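You operate a simulated robot arm through the tools that you are given. There is no shell and no other tool.

Carry out the task below with a simulated robot arm. There is one attempt and no reset: what you move stays moved.

Task
The grey strip tripped: move one lamp to the black strip and light all four.
Fine: mind the MAX on the strips; grey and black strips switched off while you move it; press the grey strip's reset once; leave the other controls.

Only the result counts: the job must be done as asked and must still hold three seconds after the hand-in. Knocking over, shifting, dropping, spilling or breaking anything else fails it.

Robot
A 6-joint arm with a three-finger gripper, fixed in place. Base frame: the origin is at the foot of the arm, x ahead of it, y to its left, z up. Readings come in cm, degrees, newtons and seconds.
Its first joint turns from -166.0 to 166.0 degrees. Payload 4.89 kg.
The TCP is the grasp point between the finger pads, 3 cm short of the fingertips. In the tool frame z runs along the fingers and y along their closing line. Largest opening 16.4 cm; the body of the gripper starts 12.5 cm behind the TCP.
Orientation is that of the tool frame in the base frame, as a unit quaternion [w, x, y, z]. With the fingers straight down and closing along the base's y, the tool's x points along the base's -x, its y along +y and its z along -z.

Tools
- The arm moves only by the tool send_rows. Its arguments are lists of equal length, an entry for each row: "delta_pos": the shift along the tool's x, y, z in units of 400 mm (1.0 is 400 mm), a list of three; "angular": the turn, a rotation vector about the tool's x, y, z in units of 45 degrees (1.0 is 45 degrees), a list of three. In form: {"delta_pos": [[x, y, z], ...], "angular": [[wx, wy, wz], ...]}. A call has 1 to 20 rows; each row is the pose to reach, as a shift and turn from the pose commanded when the call began, along the tool's axes at that moment. "grip" is the opening in per cent of the stroke, from 0 (shut) to 100 (fully open), set as the call begins (left out, the last holds). A call with a number of a shift or a turn outside -1 to 1 is refused whole. Rows are played at 5 a second. More than 5 cm and 8.6 degrees between two rows, or a gripper value outside its range, and nothing of the call is played. A pose out of reach is approached as far as the arm can. The call stops where the force on the tool passes 40 N (or 10 N more than at its start, if that is more) or the arm is blocked; 0.2 s more then pass. Each finger travels about 10.8 cm/s and halts on what it meets, pressing with about 29 N; the grip force reading is that of the motor and also rises with nothing between the fingers. The clock runs only during rows and for 0.2 s after the last one: add rows that repeat a pose to give the fingers time. It gives the time, the measured TCP pose, the force on the tool (base axes), the opening and the grip force at its end, in the units of the frame above (readings bear some noise), with the torque about the TCP (base axes, N m) and any sound that the robot's microphone picked up.
- Cameras (640 x 400 px; columns grow to the right, rows downward): "scene" is fixed at [22.55, 50.56, 160.99]; the picture's right is [-0.43, -0.90, 0.00], its down [-0.54, 0.26, -0.80] and it looks along [0.72, -0.34, -0.60] (base axes); focal length 312 px, centre (320, 200). "wrist" rides on the gripper at [7.6, -0.2, -15.2] in the tool frame; the picture's right is [0.02, 1.00, 0.00], its down [-0.88, 0.02, -0.47] and it looks along [-0.47, 0.01, 0.88] (tool axes); focal length 247 px, centre (320, 200). There is no depth. A picture from a camera that has moved, and an enlarged one, comes with that camera's place and axes in the base frame and with its lens. The place of the scene camera against the robot may be out by one fixed shift of up to 1.2 cm in any direction.
- capture(camera): a new picture of that camera. The clock stands still meanwhile.
- raise_lower(by): slides the trunk up (or, below 0, down) by that many cm; the arm rides with it, the base frame stays. It gives what a move gives, with no picture.
- enlarge(camera, box): a new picture of the part [left, top, right, bottom] of that camera's present view, enlarged. The clock stands still meanwhile.
- finish_job(): hands the job in; it is judged then, once.

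Places have to be worked out from the pictures, the camera data and where the tool is seen. Open the gripper and draw the arm clear of the work before you hand the job in, unless the task says otherwise.

The tools are called after "Request:" by a JSON object that holds its "op" and its "data". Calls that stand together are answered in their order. send_rows: Moves the arm, as the interface text tells. Its arguments: {"type":"object","properties":{"delta_pos":{"type":"array","items":{"type":"array","items":{"type":"number"}}},"angular":{"type":"array","items":{"type":"array","items":{"type":"number"}}},"grip":{"type":"number"}},"required":["delta_pos","angular"]} The other tools are called the same way: raise_lower (by) slides the trunk up or down; capture (camera) takes a picture; enlarge (camera, box) takes an enlarged picture of a part of a camera's view; finish_job () hands the job in.

At the start:

```text
time_s: 0.0
ee_pos: [61.02, 15.46, 120.25]
orientation: [0.0, 0.0, 1.0, -0.001]
ft_force: [0.3, -0.3, 0.7]
moment: [-0.02, 0.0, -0.03]
gripper_width: 16.41
grasp_force: 0.2
trunk travel left (down, up): [-17.5, 21.5]
```

scene: 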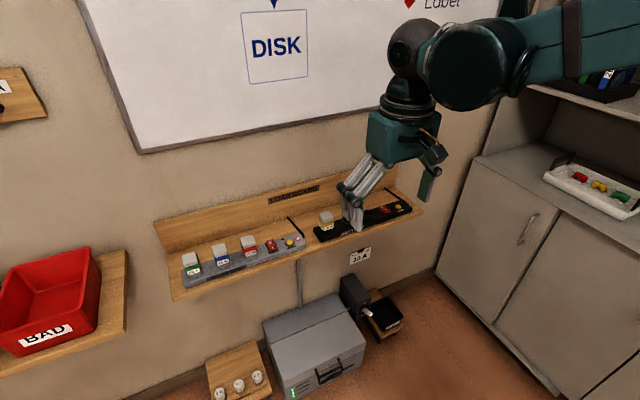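
wrist: 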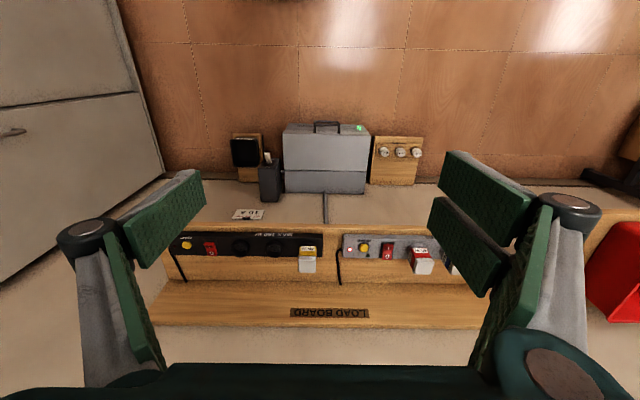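

I start by looking closely at the strips on the shelf from both cameras.

Request:
{"op": "enlarge", "data": {"camera": "scene", "box": [165, 220, 315, 300]}}

Request:
{"op": "enlarge", "data": {"camera": "scene", "box": [290, 175, 430, 265]}}

Request:
{"op": "enlarge", "data": {"camera": "wrist", "box": [160, 200, 340, 320]}}

Request:
{"op": "enlarge", "data": {"camera": "wrist", "box": [320, 200, 500, 320]}}

```text
4.27 times, centred on (240, 260) of scene
camera zoom: at [22.55, 50.56, 160.99], right [-0.43, -0.9, 0.0], down [-0.54, 0.26, -0.8], along [0.72, -0.34, -0.6], focal length 1332 px, centre (661, -56)
```

zoom: 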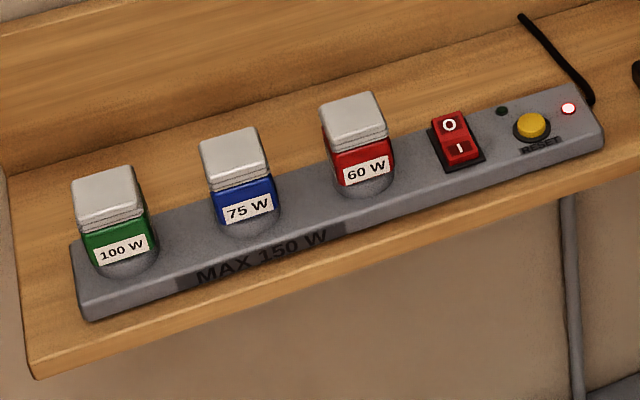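

```text
4.44 times, centred on (360, 220) of scene
camera zoom: at [22.55, 50.56, 160.99], right [-0.43, -0.9, 0.0], down [-0.54, 0.26, -0.8], along [0.72, -0.34, -0.6], focal length 1388 px, centre (142, 111)
```

zoom: 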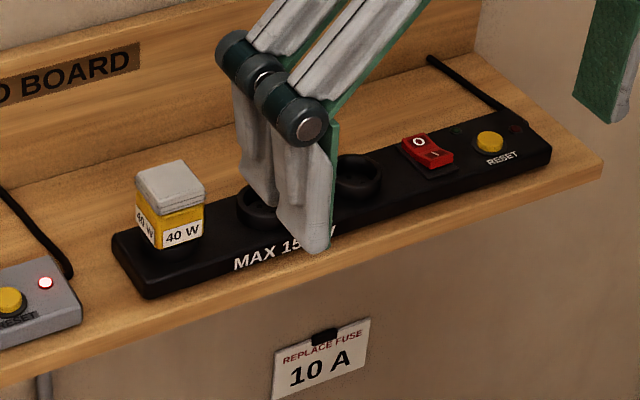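

```text
3.33 times, centred on (250, 260) of wrist
camera zoom: at [53.63, 15.34, 135.54], right [-0.02, 1.0, 0.0], down [0.88, 0.02, 0.47], along [0.47, 0.01, -0.88], focal length 823 px, centre (553, 0)
```

zoom: 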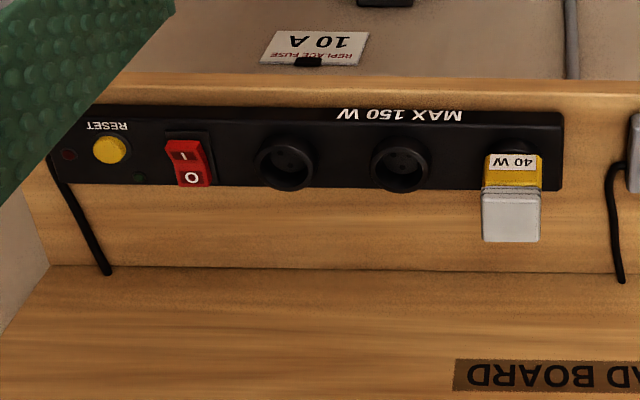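

```text
3.33 times, centred on (410, 260) of wrist
camera zoom: at [53.63, 15.34, 135.54], right [-0.02, 1.0, 0.0], down [0.88, 0.02, 0.47], along [0.47, 0.01, -0.88], focal length 823 px, centre (20, 0)
```

zoom: 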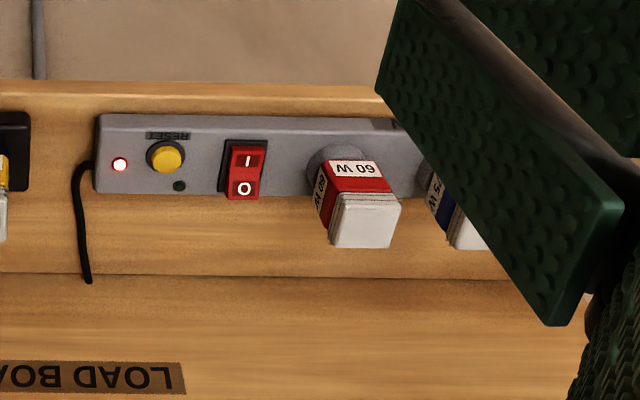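

The grey strip holds 100, 75 and 60 W (max 150 W), and the black strip holds 40 W (max 150 W). Only moving the 100 W lamp keeps both within the limit (135 W and 140 W). The strips look to be near x≈95, z≈84, so I move closer for a better view of the grey strip.

Request:
{"op": "send_rows", "data": {"delta_pos": [[-0.07, 0.06, 0.05], [-0.14, 0.12, 0.1], [-0.21, 0.18, 0.15], [-0.28, 0.24, 0.2], [-0.35, 0.3, 0.25], [-0.35, 0.36, 0.25], [-0.35, 0.36, 0.25]], "angular": [[0, 0, 0], [0, 0, 0], [0, 0, 0], [0, 0, 0], [0, 0, 0], [0, 0, 0], [0, 0, 0]]}}

Request:
{"op": "capture", "data": {"camera": "wrist"}}

Request:
{"op": "capture", "data": {"camera": "scene"}}

```text
time_s: 1.6
ee_pos: [75.05, 29.76, 110.45]
orientation: [0.0, 0.0, 1.0, 0.0]
ft_force: [0.9, 0.8, -0.3]
moment: [-0.05, 0.11, 0.0]
gripper_width: 16.39
grasp_force: 0.1
trunk travel left (down, up): [-17.5, 21.5]
```

```text
taken
camera wrist: at [67.71, 29.58, 125.69], right [-0.02, 1.0, 0.0], down [0.88, 0.02, 0.47], along [0.47, 0.01, -0.88], focal length 247 px, centre (320, 200)
```

wrist: 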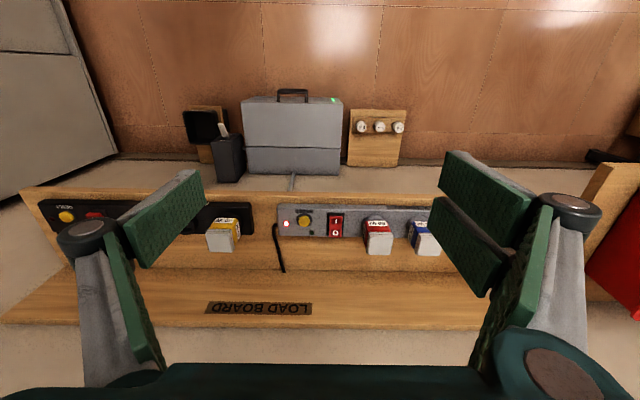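

```text
taken
```

scene: 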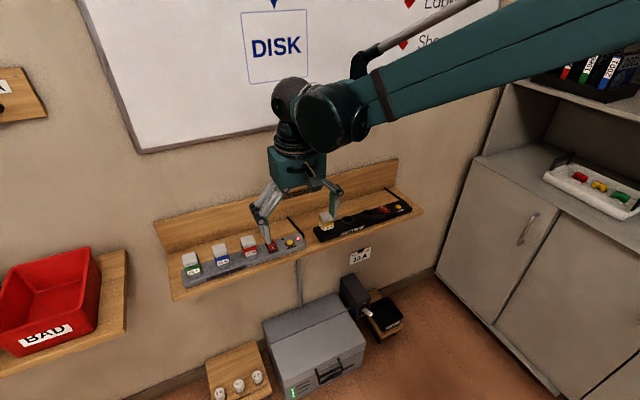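

The wrist camera gives the grey reset button at about [93, 27, 86.6]. I zoom in to read the switch states and the sockets.

Request:
{"op": "enlarge", "data": {"camera": "wrist", "box": [260, 190, 460, 290]}}

Request:
{"op": "enlarge", "data": {"camera": "scene", "box": [360, 190, 420, 230]}}

Request:
{"op": "enlarge", "data": {"camera": "scene", "box": [310, 200, 370, 240]}}

```text
3.20 times, centred on (360, 240) of wrist
camera zoom: at [67.71, 29.58, 125.69], right [-0.02, 1.0, 0.0], down [0.88, 0.02, 0.47], along [0.47, 0.01, -0.88], focal length 790 px, centre (192, 72)
```

zoom: 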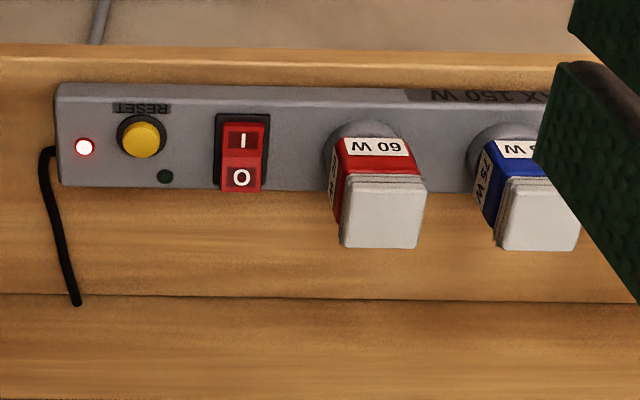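

```text
10.00 times, centred on (390, 210) of scene
camera zoom: at [22.55, 50.56, 160.99], right [-0.43, -0.9, 0.0], down [-0.54, 0.26, -0.8], along [0.72, -0.34, -0.6], focal length 3123 px, centre (-380, 100)
```

zoom: 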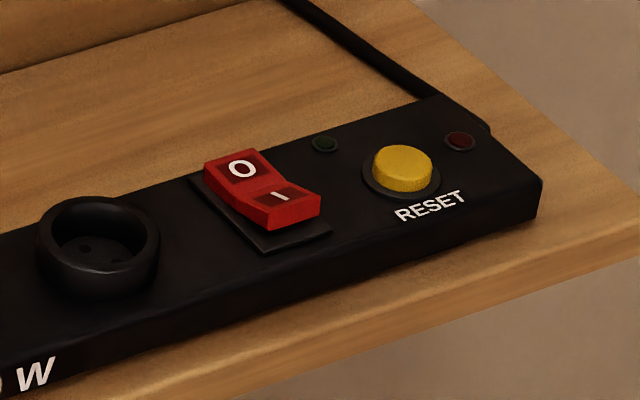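

```text
10.00 times, centred on (340, 220) of scene
camera zoom: at [22.55, 50.56, 160.99], right [-0.43, -0.9, 0.0], down [-0.54, 0.26, -0.8], along [0.72, -0.34, -0.6], focal length 3123 px, centre (120, 0)
```

zoom: 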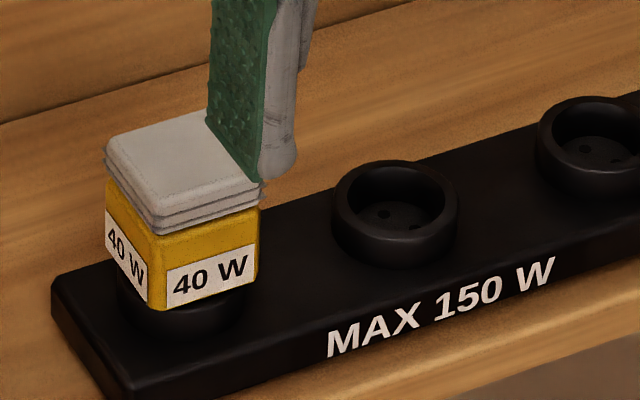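

I compare the two rockers at high zoom.

Request:
{"op": "enlarge", "data": {"camera": "scene", "box": [255, 230, 315, 270]}}

Request:
{"op": "enlarge", "data": {"camera": "scene", "box": [370, 200, 400, 220]}}

Request:
{"op": "enlarge", "data": {"camera": "wrist", "box": [315, 200, 365, 250]}}

Request:
{"op": "enlarge", "data": {"camera": "scene", "box": [170, 230, 250, 290]}}

```text
10.00 times, centred on (285, 250) of scene
camera zoom: at [22.55, 50.56, 160.99], right [-0.43, -0.9, 0.0], down [-0.54, 0.26, -0.8], along [0.72, -0.34, -0.6], focal length 3123 px, centre (670, -300)
```

zoom: 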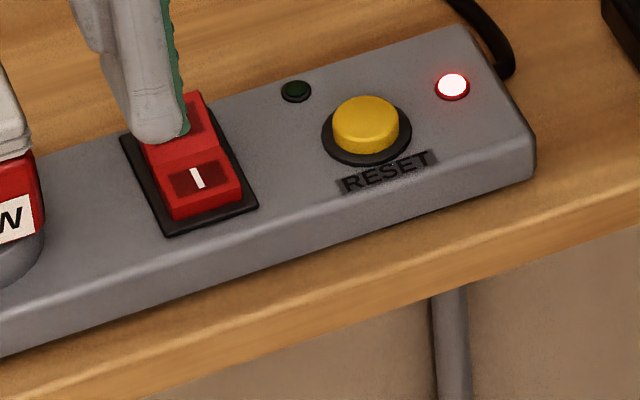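

```text
16.00 times, centred on (385, 210) of scene
camera zoom: at [22.55, 50.56, 160.99], right [-0.43, -0.9, 0.0], down [-0.54, 0.26, -0.8], along [0.72, -0.34, -0.6], focal length 4997 px, centre (-720, 40)
```

zoom: 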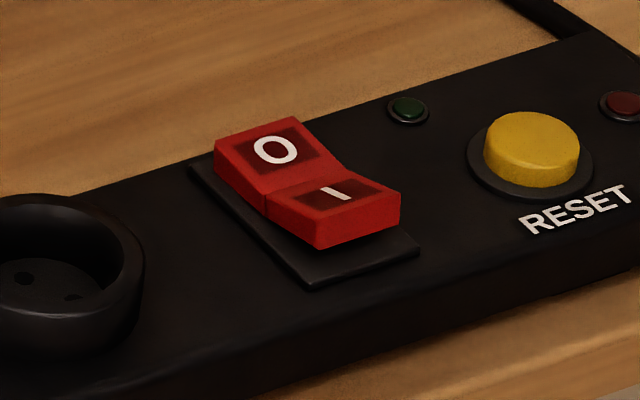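

```text
8.00 times, centred on (340, 225) of wrist
camera zoom: at [67.71, 29.58, 125.69], right [-0.02, 1.0, 0.0], down [0.88, 0.02, 0.47], along [0.47, 0.01, -0.88], focal length 1976 px, centre (160, 0)
```

zoom: 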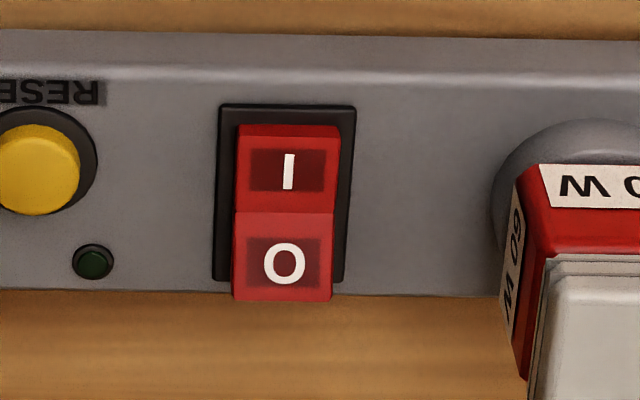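

```text
6.67 times, centred on (210, 260) of scene
camera zoom: at [22.55, 50.56, 160.99], right [-0.43, -0.9, 0.0], down [-0.54, 0.26, -0.8], along [0.72, -0.34, -0.6], focal length 2082 px, centre (1053, -200)
```

zoom: 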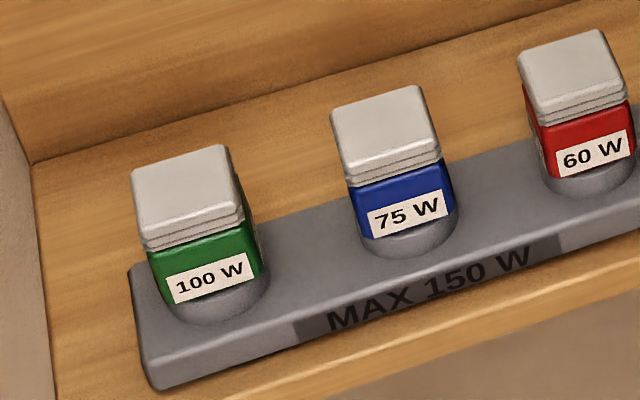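

The grey rocker is ON (O end raised) and tripped, with its red LED lit. The black rocker is already OFF, with its I end raised. First I shut the gripper and move toward the grey rocker to switch it off, checking with the wrist camera on the way.

Request:
{"op": "send_rows", "data": {"delta_pos": [[-0.08, 0.02, 0.05], [-0.16, 0.04, 0.1], [-0.24, 0.06, 0.15], [-0.325, 0.083, 0.18], [-0.325, 0.083, 0.18], [-0.325, 0.083, 0.18]], "angular": [[0, 0, 0], [0, 0, 0], [0, 0, 0], [0, 0, 0], [0, 0, 0], [0, 0, 0]], "grip": 0}}

Request:
{"op": "capture", "data": {"camera": "wrist"}}

Request:
{"op": "capture", "data": {"camera": "scene"}}

```text
time_s: 3.0
ee_pos: [88.06, 33.33, 103.15]
orientation: [0.0, 0.0, 1.0, -0.001]
ft_force: [-0.1, 0.0, 0.0]
moment: [-0.01, 0.06, 0.0]
gripper_width: 0.0
grasp_force: 29.2
trunk travel left (down, up): [-17.5, 21.5]
```

```text
taken
camera wrist: at [80.55, 33.05, 118.42], right [-0.02, 1.0, 0.0], down [0.88, 0.02, 0.47], along [0.47, 0.01, -0.88], focal length 247 px, centre (320, 200)
```

wrist: 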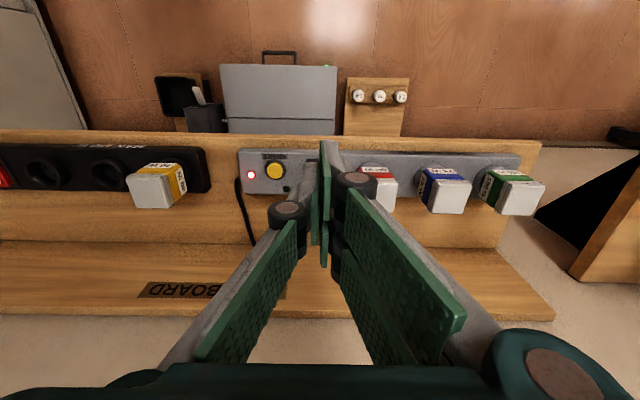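

```text
taken
```

scene: 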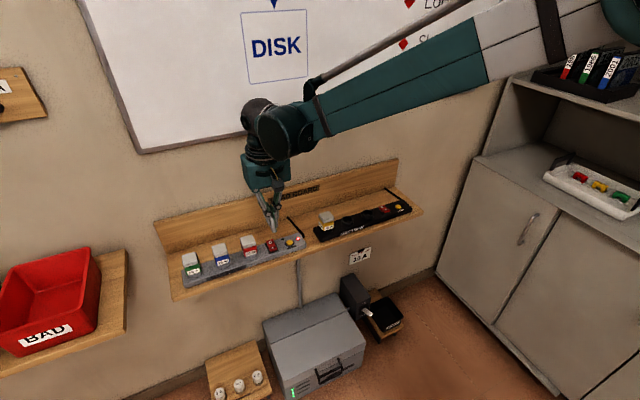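

The finger tips are just above the grey rocker, which I put at about [94.7, 33.2, 86], with the reset at [93.5, 27, 85.6]. I go over the O half, staying above it first.

Request:
{"op": "send_rows", "data": {"delta_pos": [[-0.1, 0.0, 0.05], [-0.2, 0.0, 0.12], [-0.2, 0.0, 0.2], [-0.2, 0.0, 0.2], [-0.2, 0.0, 0.2]], "angular": [[0, 0, 0], [0, 0, 0], [0, 0, 0], [0, 0, 0], [0, 0, 0]]}}

Request:
{"op": "capture", "data": {"camera": "wrist"}}

Request:
{"op": "enlarge", "data": {"camera": "scene", "box": [235, 200, 325, 260]}}

```text
time_s: 4.2
ee_pos: [96.1, 33.6, 94.93]
orientation: [0.0, 0.0, 1.0, 0.0]
ft_force: [0.0, 0.6, -0.5]
moment: [-0.01, 0.08, 0.03]
gripper_width: 0.0
grasp_force: 28.8
trunk travel left (down, up): [-17.5, 21.5]
```

```text
taken
camera wrist: at [88.58, 33.33, 110.16], right [-0.02, 1.0, 0.0], down [0.88, 0.02, 0.47], along [0.47, 0.01, -0.88], focal length 247 px, centre (320, 200)
```

wrist: 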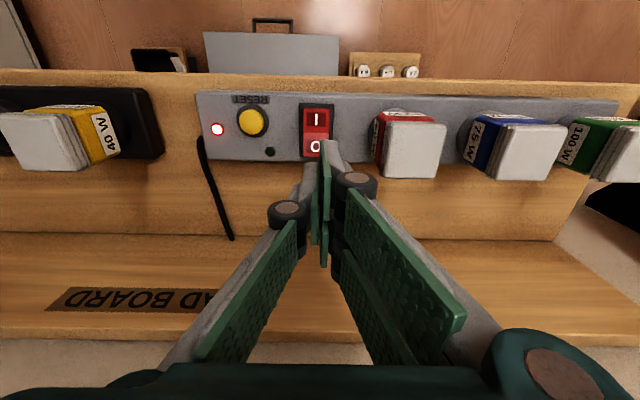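

```text
6.67 times, centred on (280, 230) of scene
camera zoom: at [22.55, 50.56, 160.99], right [-0.43, -0.9, 0.0], down [-0.54, 0.26, -0.8], along [0.72, -0.34, -0.6], focal length 2082 px, centre (587, 0)
```

zoom: 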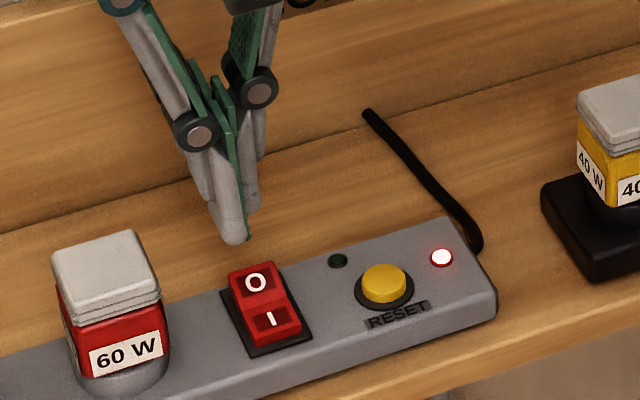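

The tip is over the O end of the rocker (centre about [94.1, 33.15]). I correct slightly and descend in fine steps to press O.

Request:
{"op": "send_rows", "data": {"delta_pos": [[0.0125, -0.01, 0.04], [0.0125, -0.01, 0.08], [0.0125, -0.01, 0.105], [0.0125, -0.01, 0.115], [0.0125, -0.01, 0.12], [0.0125, -0.01, 0.125], [0.0125, -0.01, 0.13], [0.0125, -0.01, 0.135], [0.0125, -0.01, 0.14], [0.0125, -0.01, 0.145]], "angular": [[0, 0, 0], [0, 0, 0], [0, 0, 0], [0, 0, 0], [0, 0, 0], [0, 0, 0], [0, 0, 0], [0, 0, 0], [0, 0, 0], [0, 0, 0]]}}

Request:
{"op": "enlarge", "data": {"camera": "scene", "box": [235, 200, 325, 260]}}

```text
time_s: 5.9
ee_pos: [95.66, 32.9, 90.26]
orientation: [0.001, 0.0, 1.0, -0.001]
ft_force: [-4.1, -0.8, 25.1]
moment: [0.02, 0.61, -0.01]
gripper_width: 0.59
grasp_force: 44.7
trunk travel left (down, up): [-17.5, 21.5]
stopped in row 8: the force on the tool passed its limit at 44 N (the readings are from after the stop); the commanded pose is now the measured one
```

```text
6.67 times, centred on (280, 230) of scene
camera zoom: at [22.55, 50.56, 160.99], right [-0.43, -0.9, 0.0], down [-0.54, 0.26, -0.8], along [0.72, -0.34, -0.6], focal length 2082 px, centre (587, 0)
```

zoom: 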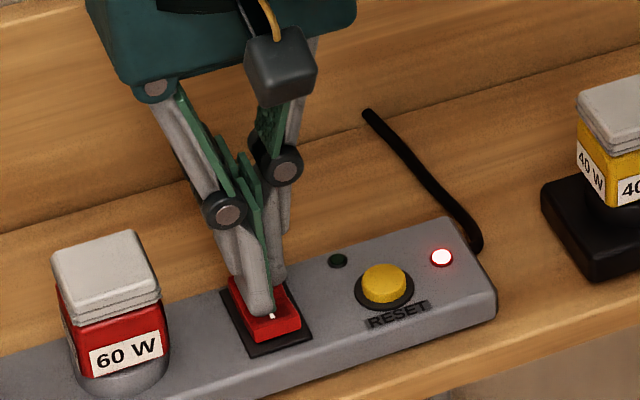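

The force limit stopped the press with the tip near z≈87.3. I lift off and check whether the rocker flipped.

Request:
{"op": "send_rows", "data": {"delta_pos": [[0, 0, -0.05], [0, 0, -0.12], [0, 0, -0.2], [0, 0, -0.2]], "angular": [[0, 0, 0], [0, 0, 0], [0, 0, 0], [0, 0, 0]]}}

Request:
{"op": "enlarge", "data": {"camera": "scene", "box": [250, 220, 310, 260]}}

Request:
{"op": "enlarge", "data": {"camera": "wrist", "box": [240, 70, 400, 190]}}

```text
time_s: 6.9
ee_pos: [95.69, 32.91, 98.4]
orientation: [0.001, -0.001, 1.0, 0.0]
ft_force: [-0.1, 0.1, -0.2]
moment: [0.01, -0.06, 0.01]
gripper_width: 0.0
grasp_force: 45.2
trunk travel left (down, up): [-17.5, 21.5]
```

```text
10.00 times, centred on (280, 240) of scene
camera zoom: at [22.55, 50.56, 160.99], right [-0.43, -0.9, 0.0], down [-0.54, 0.26, -0.8], along [0.72, -0.34, -0.6], focal length 3123 px, centre (720, -200)
```

zoom: 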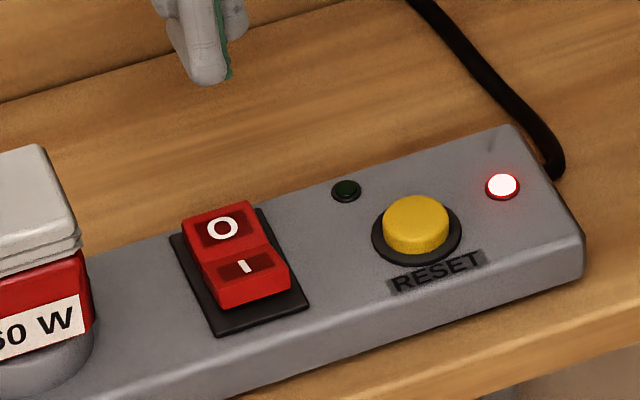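

```text
3.33 times, centred on (320, 130) of wrist
camera zoom: at [88.2, 32.59, 113.58], right [-0.02, 1.0, 0.0], down [0.88, 0.02, 0.47], along [0.47, 0.01, -0.88], focal length 823 px, centre (320, 433)
```

zoom: 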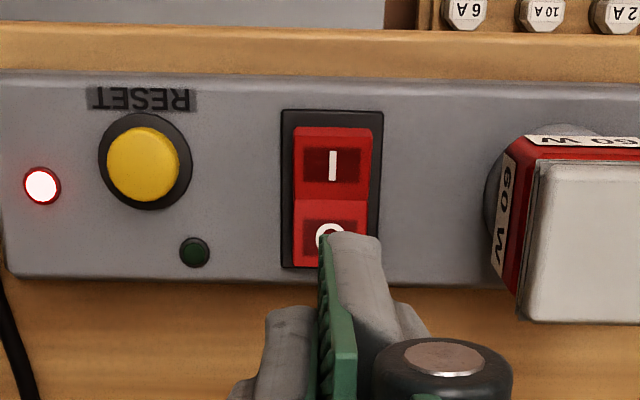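

The I end of the grey rocker is now raised, so grey is OFF and black was already off. Next I rise and go over the black strip's empty sockets to see how their pin holes lie.

Request:
{"op": "send_rows", "data": {"delta_pos": [[0.08, 0, -0.08], [0.16, 0, -0.16], [0.24, -0.05, -0.24], [0.24, -0.16, -0.24], [0.24, -0.27, -0.24], [0.24, -0.38, -0.24], [0.24, -0.49, -0.24], [0.24, -0.6, -0.24], [0.24, -0.7, -0.24], [0.24, -0.775, -0.24], [0.24, -0.775, -0.24]], "angular": [[0, 0, 0], [0, 0, 0], [0, 0, 0], [0, 0, 0], [0, 0, 0], [0, 0, 0], [0, 0, 0], [0, 0, 0], [0, 0, 0], [0, 0, 0], [0, 0, 0]]}}

Request:
{"op": "capture", "data": {"camera": "wrist"}}

Request:
{"op": "enlarge", "data": {"camera": "wrist", "box": [240, 120, 400, 220]}}

```text
time_s: 9.3
ee_pos: [85.85, 1.7, 107.72]
orientation: [0.0, 0.0, 1.0, 0.0]
ft_force: [0.4, 1.1, 0.8]
moment: [0.09, 0.05, -0.04]
gripper_width: 0.0
grasp_force: 45.1
trunk travel left (down, up): [-17.5, 21.5]
```

```text
taken
camera wrist: at [78.31, 1.6, 122.85], right [-0.02, 1.0, 0.0], down [0.88, 0.02, 0.47], along [0.47, 0.01, -0.88], focal length 247 px, centre (320, 200)
```

wrist: 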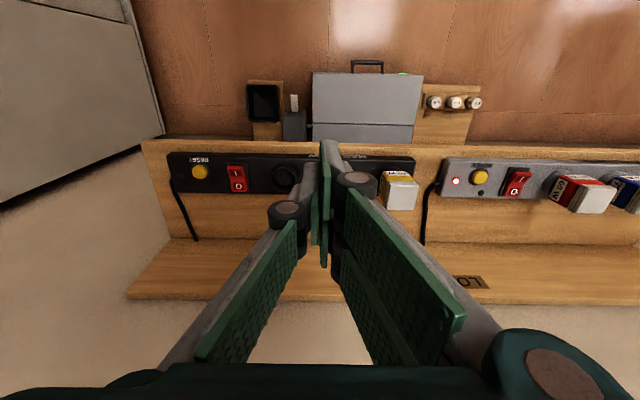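

```text
4.00 times, centred on (320, 170) of wrist
camera zoom: at [78.31, 1.6, 122.85], right [-0.02, 1.0, 0.0], down [0.88, 0.02, 0.47], along [0.47, 0.01, -0.88], focal length 988 px, centre (320, 320)
```

zoom: 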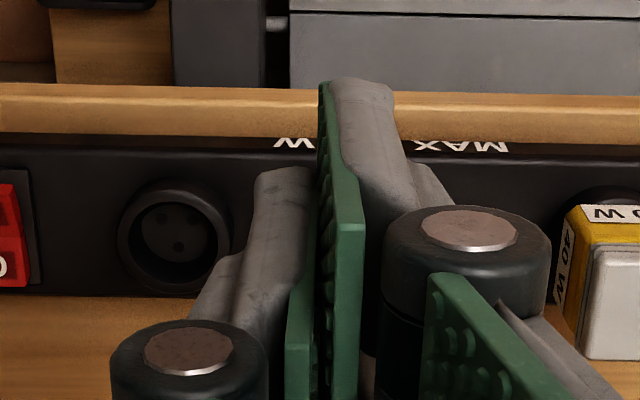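

The near socket's holes look mainly front-to-back with a slight twist. I open the gripper and go lower for an unobstructed view of both sockets.

Request:
{"op": "send_rows", "data": {"delta_pos": [[0, -0.02, 0.05], [0, -0.04, 0.12], [0, -0.04, 0.2], [0, -0.04, 0.2], [0, -0.04, 0.2], [0, -0.04, 0.2], [0, -0.04, 0.2]], "angular": [[0, 0, 0], [0, 0, 0], [0, 0, 0], [0, 0, 0], [0, 0, 0], [0, 0, 0], [0, 0, 0]], "grip": 100}}

Request:
{"op": "capture", "data": {"camera": "wrist"}}

Request:
{"op": "enlarge", "data": {"camera": "wrist", "box": [220, 110, 420, 210]}}

```text
time_s: 10.9
ee_pos: [85.93, 0.5, 99.7]
orientation: [0.0, 0.0, 1.0, 0.0]
ft_force: [-0.3, 0.0, 0.2]
moment: [0.0, 0.0, 0.04]
gripper_width: 16.39
grasp_force: 0.0
trunk travel left (down, up): [-17.5, 21.5]
```

```text
taken
camera wrist: at [78.45, 0.27, 114.98], right [-0.02, 1.0, 0.0], down [0.88, 0.02, 0.47], along [0.47, 0.01, -0.88], focal length 247 px, centre (320, 200)
```

wrist: 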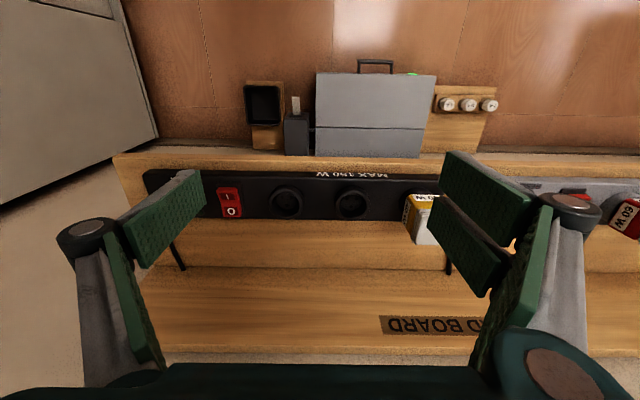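

```text
3.20 times, centred on (320, 160) of wrist
camera zoom: at [78.45, 0.27, 114.98], right [-0.02, 1.0, 0.0], down [0.88, 0.02, 0.47], along [0.47, 0.01, -0.88], focal length 790 px, centre (320, 328)
```

zoom: 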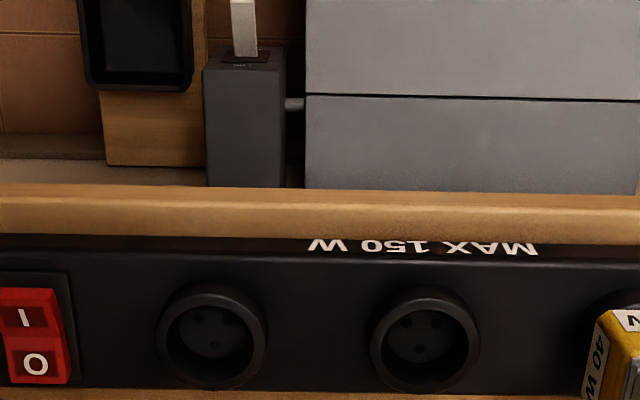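

There are three holes per socket, so I zoom in more.

Request:
{"op": "enlarge", "data": {"camera": "wrist", "box": [265, 185, 315, 225]}}

Request:
{"op": "enlarge", "data": {"camera": "wrist", "box": [330, 185, 380, 225]}}

Request:
{"op": "enlarge", "data": {"camera": "scene", "box": [335, 205, 375, 235]}}

```text
10.00 times, centred on (290, 205) of wrist
camera zoom: at [78.45, 0.27, 114.98], right [-0.02, 1.0, 0.0], down [0.88, 0.02, 0.47], along [0.47, 0.01, -0.88], focal length 2470 px, centre (620, 150)
```

zoom: 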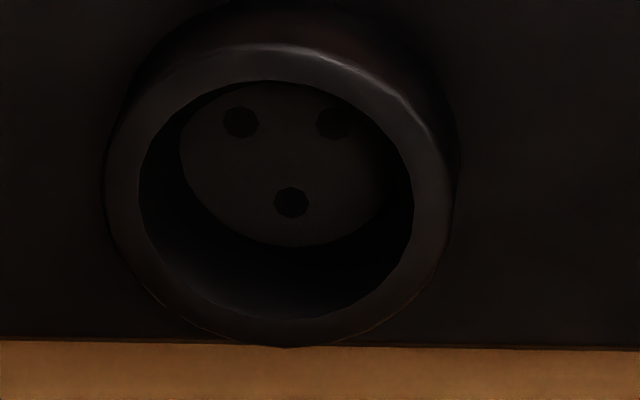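

```text
10.00 times, centred on (355, 205) of wrist
camera zoom: at [78.45, 0.27, 114.98], right [-0.02, 1.0, 0.0], down [0.88, 0.02, 0.47], along [0.47, 0.01, -0.88], focal length 2470 px, centre (-30, 150)
```

zoom: 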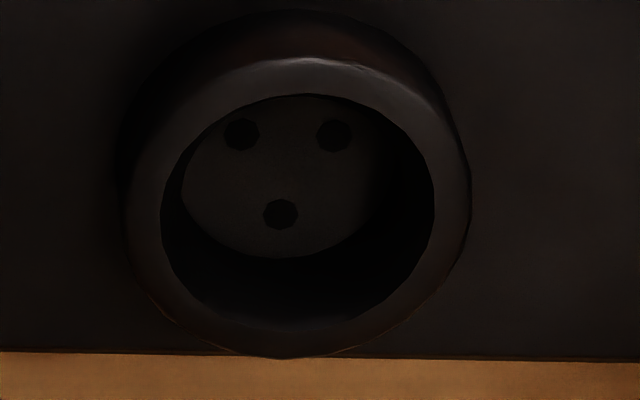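

```text
13.33 times, centred on (355, 220) of scene
camera zoom: at [22.55, 50.56, 160.99], right [-0.43, -0.9, 0.0], down [-0.54, 0.26, -0.8], along [0.72, -0.34, -0.6], focal length 4164 px, centre (-147, -67)
```

zoom: 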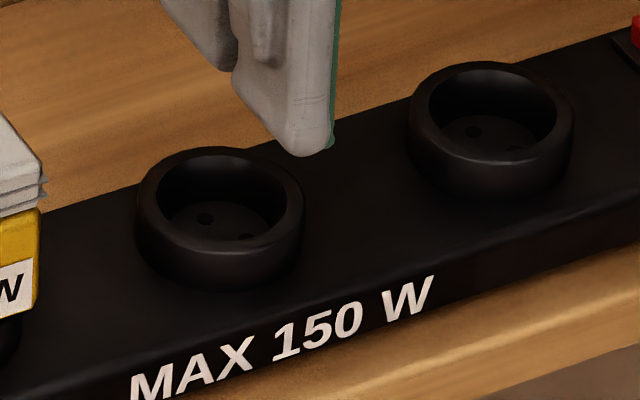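

The sockets have two holes at the front and one at the back, not twisted, and the rims are at about [94.1, 4.8] and [94.1, -3.8]. Grey lamps should face the same way, so no yaw is needed. I set a partial opening, rise and travel toward the 100 W lamp at y≈58.

Request:
{"op": "send_rows", "data": {"delta_pos": [[0, 0, -0.1], [0, 0.05, -0.2], [0, 0.15, -0.225], [0, 0.26, -0.225], [0, 0.37, -0.225], [0, 0.48, -0.225], [0, 0.59, -0.225], [0, 0.7, -0.225], [0, 0.8, -0.225], [0, 0.9, -0.225], [0, 1.0, -0.225], [0, 1.0, -0.225]], "angular": [[0, 0, 0], [0, 0, 0], [0, 0, 0], [0, 0, 0], [0, 0, 0], [0, 0, 0], [0, 0, 0], [0, 0, 0], [0, 0, 0], [0, 0, 0], [0, 0, 0], [0, 0, 0]], "grip": 41}}

Request:
{"op": "send_rows", "data": {"delta_pos": [[0, 0.1, 0], [0, 0.2, 0], [0, 0.3, 0], [0, 0.4, 0], [0, 0.438, 0], [0, 0.438, 0]], "angular": [[0, 0, 0], [0, 0, 0], [0, 0, 0], [0, 0, 0], [0, 0, 0], [0, 0, 0]]}}

Request:
{"op": "capture", "data": {"camera": "wrist"}}

Request:
{"op": "capture", "data": {"camera": "scene"}}

```text
time_s: 13.5
ee_pos: [85.97, 40.14, 108.48]
orientation: [0.0, 0.0, 1.0, 0.0]
ft_force: [0.5, 0.3, 0.3]
moment: [-0.05, 0.05, 0.0]
gripper_width: 6.74
grasp_force: 0.0
trunk travel left (down, up): [-17.5, 21.5]
```

```text
time_s: 14.9
ee_pos: [85.97, 57.69, 108.73]
orientation: [0.0, 0.0, 1.0, 0.0]
ft_force: [0.4, 0.2, 0.0]
moment: [-0.02, 0.01, -0.01]
gripper_width: 6.74
grasp_force: 0.0
trunk travel left (down, up): [-17.5, 21.5]
```

```text
taken
camera wrist: at [78.39, 57.51, 123.87], right [-0.02, 1.0, 0.0], down [0.88, 0.02, 0.47], along [0.47, 0.01, -0.88], focal length 247 px, centre (320, 200)
```

wrist: 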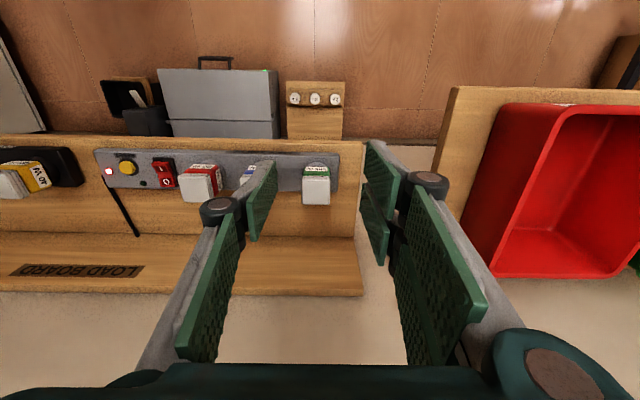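

```text
taken
```

scene: 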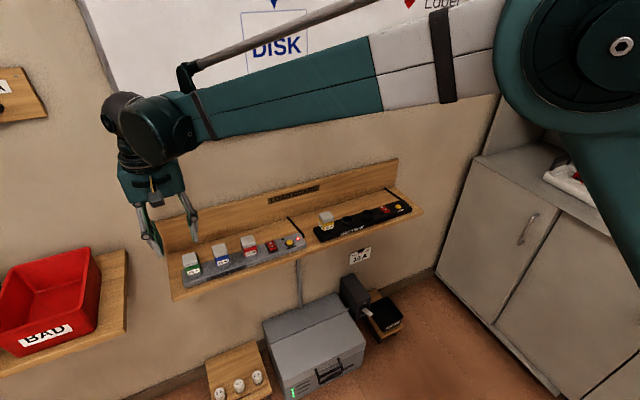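

The arm reaches here. I zoom on the 100 W lamp for its exact place.

Request:
{"op": "enlarge", "data": {"camera": "wrist", "box": [270, 140, 370, 220]}}

```text
5.00 times, centred on (320, 180) of wrist
camera zoom: at [78.39, 57.51, 123.87], right [-0.02, 1.0, 0.0], down [0.88, 0.02, 0.47], along [0.47, 0.01, -0.88], focal length 1235 px, centre (320, 300)
```

zoom: 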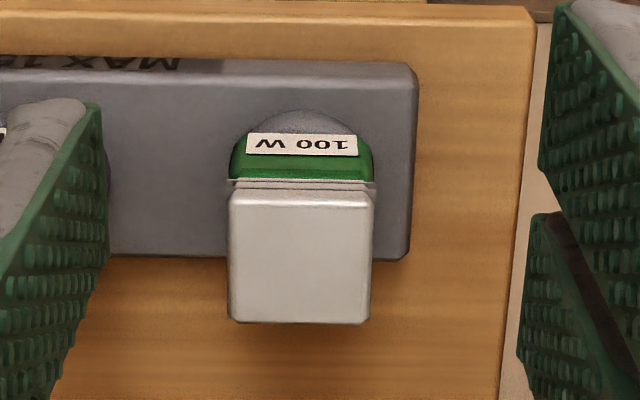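

The lamp top is centred at about [94.1, 57.3, 91.9], with sides of about 4.1 cm. I move above it with the tips about 2 cm over its top and check the alignment.

Request:
{"op": "send_rows", "data": {"delta_pos": [[-0.08, -0.005, 0.05], [-0.16, -0.01, 0.1], [-0.203, -0.01, 0.18], [-0.203, -0.01, 0.26], [-0.203, -0.01, 0.293], [-0.203, -0.01, 0.293]], "angular": [[0, 0, 0], [0, 0, 0], [0, 0, 0], [0, 0, 0], [0, 0, 0], [0, 0, 0]]}}

Request:
{"op": "capture", "data": {"camera": "wrist"}}

Request:
{"op": "enlarge", "data": {"camera": "scene", "box": [130, 200, 250, 290]}}

```text
time_s: 16.3
ee_pos: [94.18, 57.26, 96.92]
orientation: [0.0, 0.0, 1.0, 0.0]
ft_force: [1.4, 0.3, -0.3]
moment: [-0.05, 0.0, -0.03]
gripper_width: 6.7
grasp_force: 0.1
trunk travel left (down, up): [-17.5, 21.5]
```

```text
taken
camera wrist: at [86.66, 57.01, 112.09], right [-0.02, 1.0, 0.0], down [0.88, 0.02, 0.47], along [0.47, 0.01, -0.88], focal length 247 px, centre (320, 200)
```

wrist: 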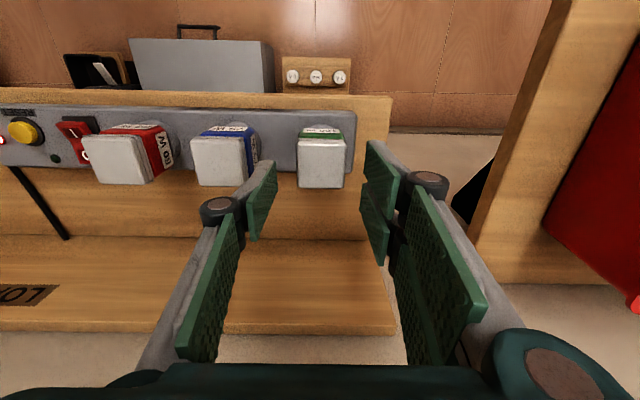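

```text
4.44 times, centred on (190, 245) of scene
camera zoom: at [22.55, 50.56, 160.99], right [-0.43, -0.9, 0.0], down [-0.54, 0.26, -0.8], along [0.72, -0.34, -0.6], focal length 1388 px, centre (898, 0)
```

zoom: 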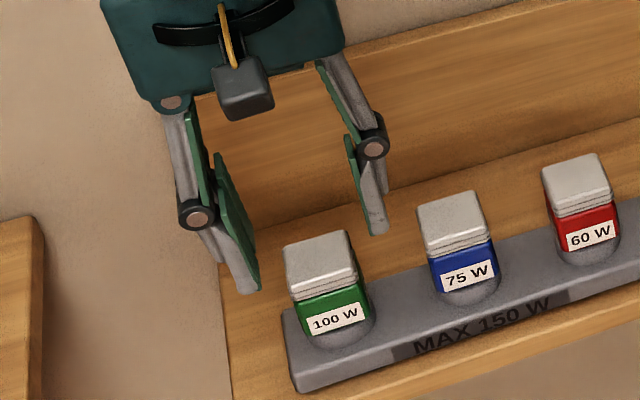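

The fingers straddle the lamp centrally. I descend so the tips are about 3.3 cm below its top, with force monitored.

Request:
{"op": "send_rows", "data": {"delta_pos": [[0.004, 0, 0.03], [0.004, 0, 0.06], [0.004, 0, 0.09], [0.004, 0, 0.115], [0.004, 0, 0.133], [0.004, 0, 0.133]], "angular": [[0, 0, 0], [0, 0, 0], [0, 0, 0], [0, 0, 0], [0, 0, 0], [0, 0, 0]]}}

Request:
{"op": "capture", "data": {"camera": "wrist"}}

Request:
{"op": "enlarge", "data": {"camera": "scene", "box": [130, 200, 250, 290]}}

```text
time_s: 17.7
ee_pos: [93.91, 57.59, 91.58]
orientation: [0.0, 0.0, 1.0, 0.0]
ft_force: [0.2, -0.4, -0.9]
moment: [0.02, -0.01, -0.02]
gripper_width: 6.72
grasp_force: 0.1
trunk travel left (down, up): [-17.5, 21.5]
```

```text
taken
camera wrist: at [86.49, 57.26, 106.83], right [-0.02, 1.0, 0.0], down [0.88, 0.02, 0.47], along [0.47, 0.01, -0.88], focal length 247 px, centre (320, 200)
```

wrist: 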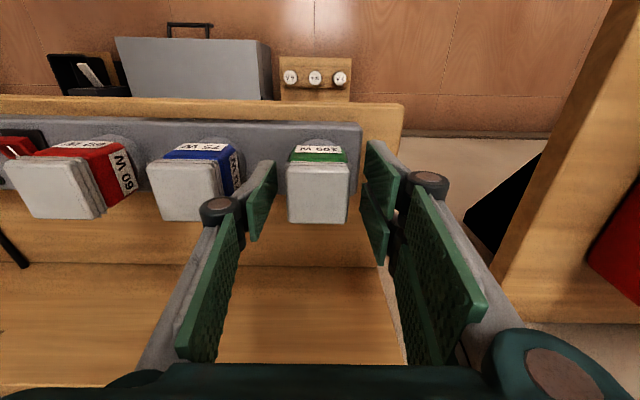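

```text
4.44 times, centred on (190, 245) of scene
camera zoom: at [22.55, 50.56, 160.99], right [-0.43, -0.9, 0.0], down [-0.54, 0.26, -0.8], along [0.72, -0.34, -0.6], focal length 1388 px, centre (898, 0)
```

zoom: 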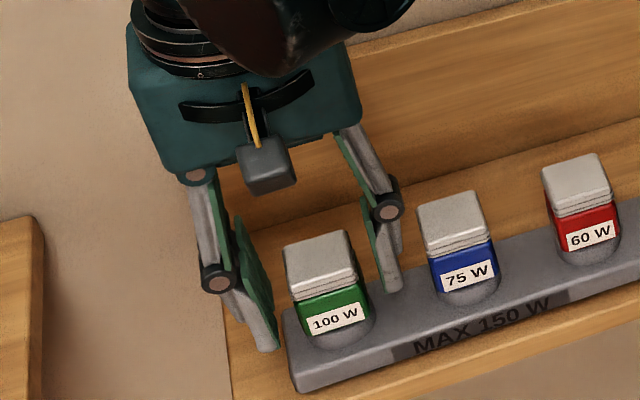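

Clear of the neighbours, with the lamp about 0.15 cm toward -y of centre. I nudge that way and close on the lamp.

Request:
{"op": "send_rows", "data": {"delta_pos": [[0, -0.004, 0], [0, -0.004, 0], [0, -0.004, 0], [0, -0.004, 0], [0, -0.004, 0], [0, -0.004, 0]], "angular": [[0, 0, 0], [0, 0, 0], [0, 0, 0], [0, 0, 0], [0, 0, 0], [0, 0, 0]], "grip": 0}}

Request:
{"op": "capture", "data": {"camera": "wrist"}}

Request:
{"op": "enlarge", "data": {"camera": "scene", "box": [150, 210, 230, 290]}}

```text
time_s: 19.1
ee_pos: [93.97, 57.28, 91.63]
orientation: [0.0, 0.0, 1.0, 0.0]
ft_force: [0.2, 0.7, 2.8]
moment: [0.0, -0.01, -0.02]
gripper_width: 4.14
grasp_force: 28.6
trunk travel left (down, up): [-17.5, 21.5]
```

```text
taken
camera wrist: at [86.46, 57.05, 106.82], right [-0.02, 1.0, 0.0], down [0.88, 0.02, 0.47], along [0.47, 0.01, -0.88], focal length 247 px, centre (320, 200)
```

wrist: 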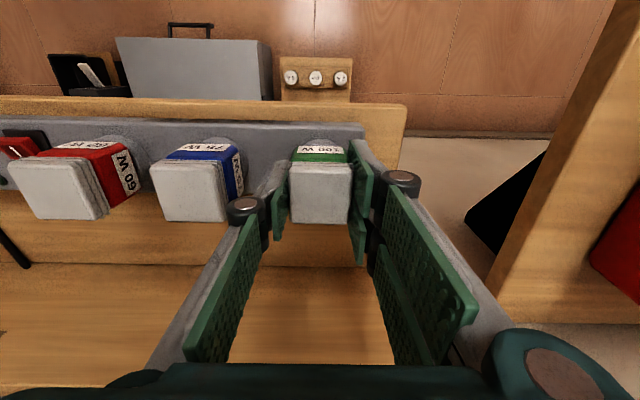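

```text
5.00 times, centred on (190, 250) of scene
camera zoom: at [22.55, 50.56, 160.99], right [-0.43, -0.9, 0.0], down [-0.54, 0.26, -0.8], along [0.72, -0.34, -0.6], focal length 1562 px, centre (970, -50)
```

zoom: 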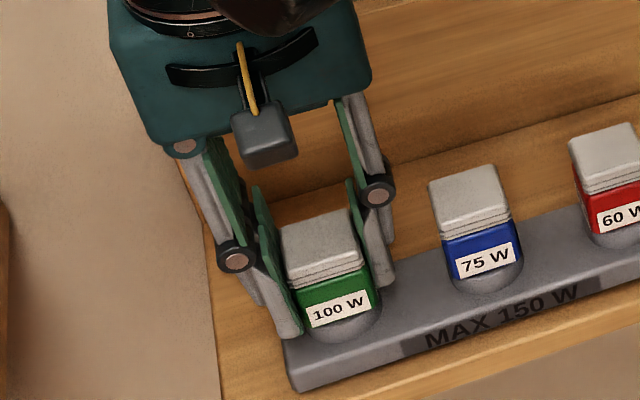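

Gripped at 4.14 cm width. I pull straight up slowly.

Request:
{"op": "send_rows", "data": {"delta_pos": [[0, 0, -0.005], [0, 0, -0.01], [0, 0, -0.015], [0, 0, -0.025], [0, 0, -0.035], [0, 0, -0.05], [0, 0, -0.07], [0, 0, -0.09], [0, 0, -0.09]], "angular": [[0, 0, 0], [0, 0, 0], [0, 0, 0], [0, 0, 0], [0, 0, 0], [0, 0, 0], [0, 0, 0], [0, 0, 0], [0, 0, 0]]}}

Request:
{"op": "capture", "data": {"camera": "wrist"}}

Request:
{"op": "enlarge", "data": {"camera": "scene", "box": [150, 210, 230, 290]}}

```text
time_s: 21.1
ee_pos: [94.08, 57.25, 95.21]
orientation: [0.0, 0.0, 1.0, 0.0]
ft_force: [-0.2, -0.2, -0.4]
moment: [0.02, -0.02, 0.01]
gripper_width: 4.13
grasp_force: 28.7
trunk travel left (down, up): [-17.5, 21.5]
```

```text
taken
camera wrist: at [86.56, 57.05, 110.46], right [-0.02, 1.0, 0.0], down [0.88, 0.02, 0.47], along [0.47, 0.01, -0.88], focal length 247 px, centre (320, 200)
```

wrist: 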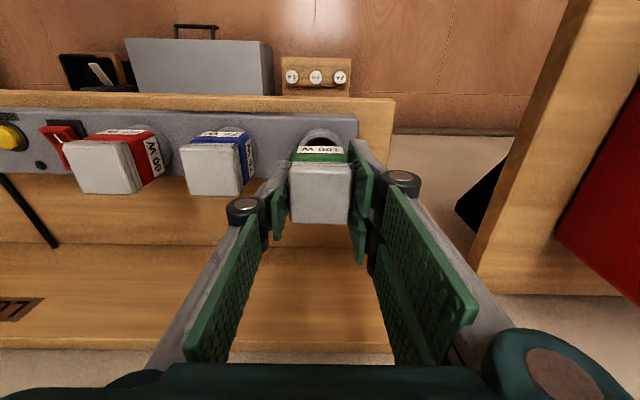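

```text
5.00 times, centred on (190, 250) of scene
camera zoom: at [22.55, 50.56, 160.99], right [-0.43, -0.9, 0.0], down [-0.54, 0.26, -0.8], along [0.72, -0.34, -0.6], focal length 1562 px, centre (970, -50)
```

zoom: 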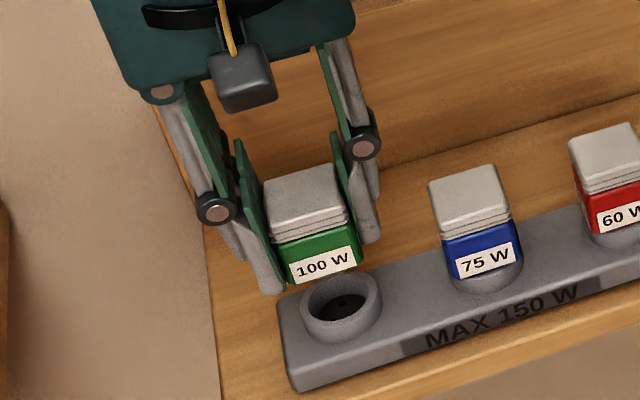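

The lamp is out cleanly and the grey socket shows the same hole pattern. I rise and move slightly forward so the empty socket shows above the lamp, as a reference view.

Request:
{"op": "send_rows", "data": {"delta_pos": [[0, 0, -0.08], [0, 0, -0.16], [-0.05, 0, -0.22], [-0.05, 0, -0.22], [-0.05, 0, -0.22]], "angular": [[0, 0, 0], [0, 0, 0], [0, 0, 0], [0, 0, 0], [0, 0, 0]]}}

Request:
{"op": "capture", "data": {"camera": "wrist"}}

Request:
{"op": "enlarge", "data": {"camera": "wrist", "box": [290, 90, 350, 150]}}

```text
time_s: 22.3
ee_pos: [96.13, 57.19, 104.01]
orientation: [0.0, 0.0, 1.0, 0.0]
ft_force: [-0.2, 0.8, -0.7]
moment: [0.01, 0.03, 0.03]
gripper_width: 4.14
grasp_force: 28.8
trunk travel left (down, up): [-17.5, 21.5]
```

```text
taken
camera wrist: at [88.62, 57.04, 119.27], right [-0.02, 1.0, 0.0], down [0.88, 0.02, 0.47], along [0.47, 0.01, -0.88], focal length 247 px, centre (320, 200)
```

wrist: 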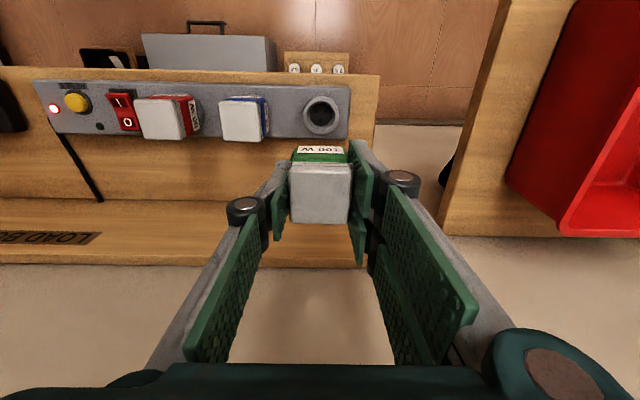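

```text
6.67 times, centred on (320, 120) of wrist
camera zoom: at [88.62, 57.04, 119.27], right [-0.02, 1.0, 0.0], down [0.88, 0.02, 0.47], along [0.47, 0.01, -0.88], focal length 1646 px, centre (320, 733)
```

zoom: 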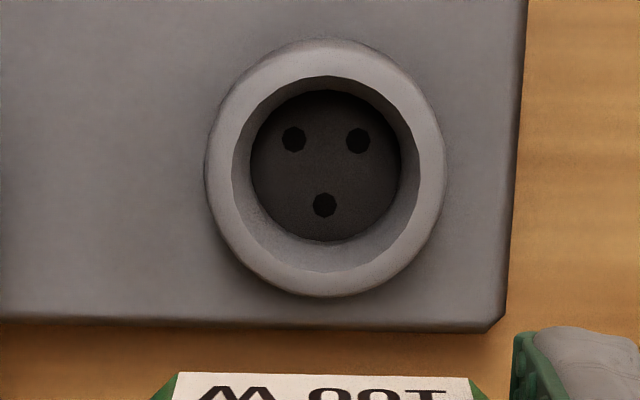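

The reference view is taken: holes at (293,138), (358,140) and (324,205) in the zoom. Now I translate purely in -y by 52.4 cm to the middle black socket and compare the same view.

Request:
{"op": "send_rows", "data": {"delta_pos": [[0, -0.04, 0], [0, -0.12, 0], [0, -0.22, 0], [0, -0.32, 0], [0, -0.42, 0], [0, -0.52, 0], [0, -0.62, 0], [0, -0.72, 0], [0, -0.82, 0], [0, -0.92, 0], [0, -0.98, 0], [0, -1.0, 0]], "angular": [[0, 0, 0], [0, 0, 0], [0, 0, 0], [0, 0, 0], [0, 0, 0], [0, 0, 0], [0, 0, 0], [0, 0, 0], [0, 0, 0], [0, 0, 0], [0, 0, 0], [0, 0, 0]]}}

Request:
{"op": "send_rows", "data": {"delta_pos": [[0, -0.08, 0], [0, -0.18, 0], [0, -0.26, 0], [0, -0.31, 0], [0, -0.31, 0], [0, -0.31, 0]], "angular": [[0, 0, 0], [0, 0, 0], [0, 0, 0], [0, 0, 0], [0, 0, 0], [0, 0, 0]]}}

Request:
{"op": "capture", "data": {"camera": "wrist"}}

Request:
{"op": "enlarge", "data": {"camera": "wrist", "box": [290, 90, 350, 150]}}

```text
time_s: 24.9
ee_pos: [96.16, 17.3, 104.18]
orientation: [0.0, 0.0, 1.0, 0.0]
ft_force: [0.7, -0.1, -1.4]
moment: [0.01, -0.04, 0.01]
gripper_width: 4.13
grasp_force: 29.0
trunk travel left (down, up): [-17.5, 21.5]
```

```text
time_s: 26.3
ee_pos: [95.93, 4.91, 104.08]
orientation: [0.0, 0.0, 1.0, 0.0]
ft_force: [-0.2, 0.3, -0.9]
moment: [0.05, -0.01, -0.01]
gripper_width: 4.15
grasp_force: 28.8
trunk travel left (down, up): [-17.5, 21.5]
```

```text
taken
camera wrist: at [88.57, 4.64, 119.32], right [-0.02, 1.0, 0.0], down [0.88, 0.02, 0.47], along [0.47, 0.01, -0.88], focal length 247 px, centre (320, 200)
```

wrist: 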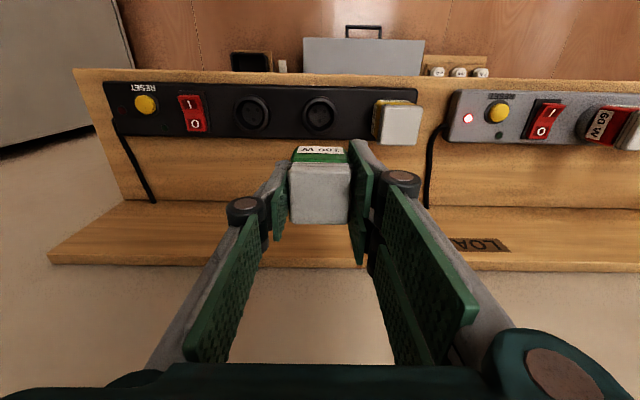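

```text
6.67 times, centred on (320, 120) of wrist
camera zoom: at [88.57, 4.64, 119.32], right [-0.02, 1.0, 0.0], down [0.88, 0.02, 0.47], along [0.47, 0.01, -0.88], focal length 1646 px, centre (320, 733)
```

zoom: 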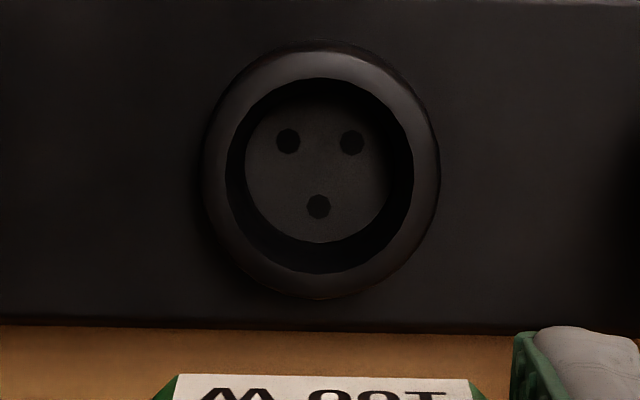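

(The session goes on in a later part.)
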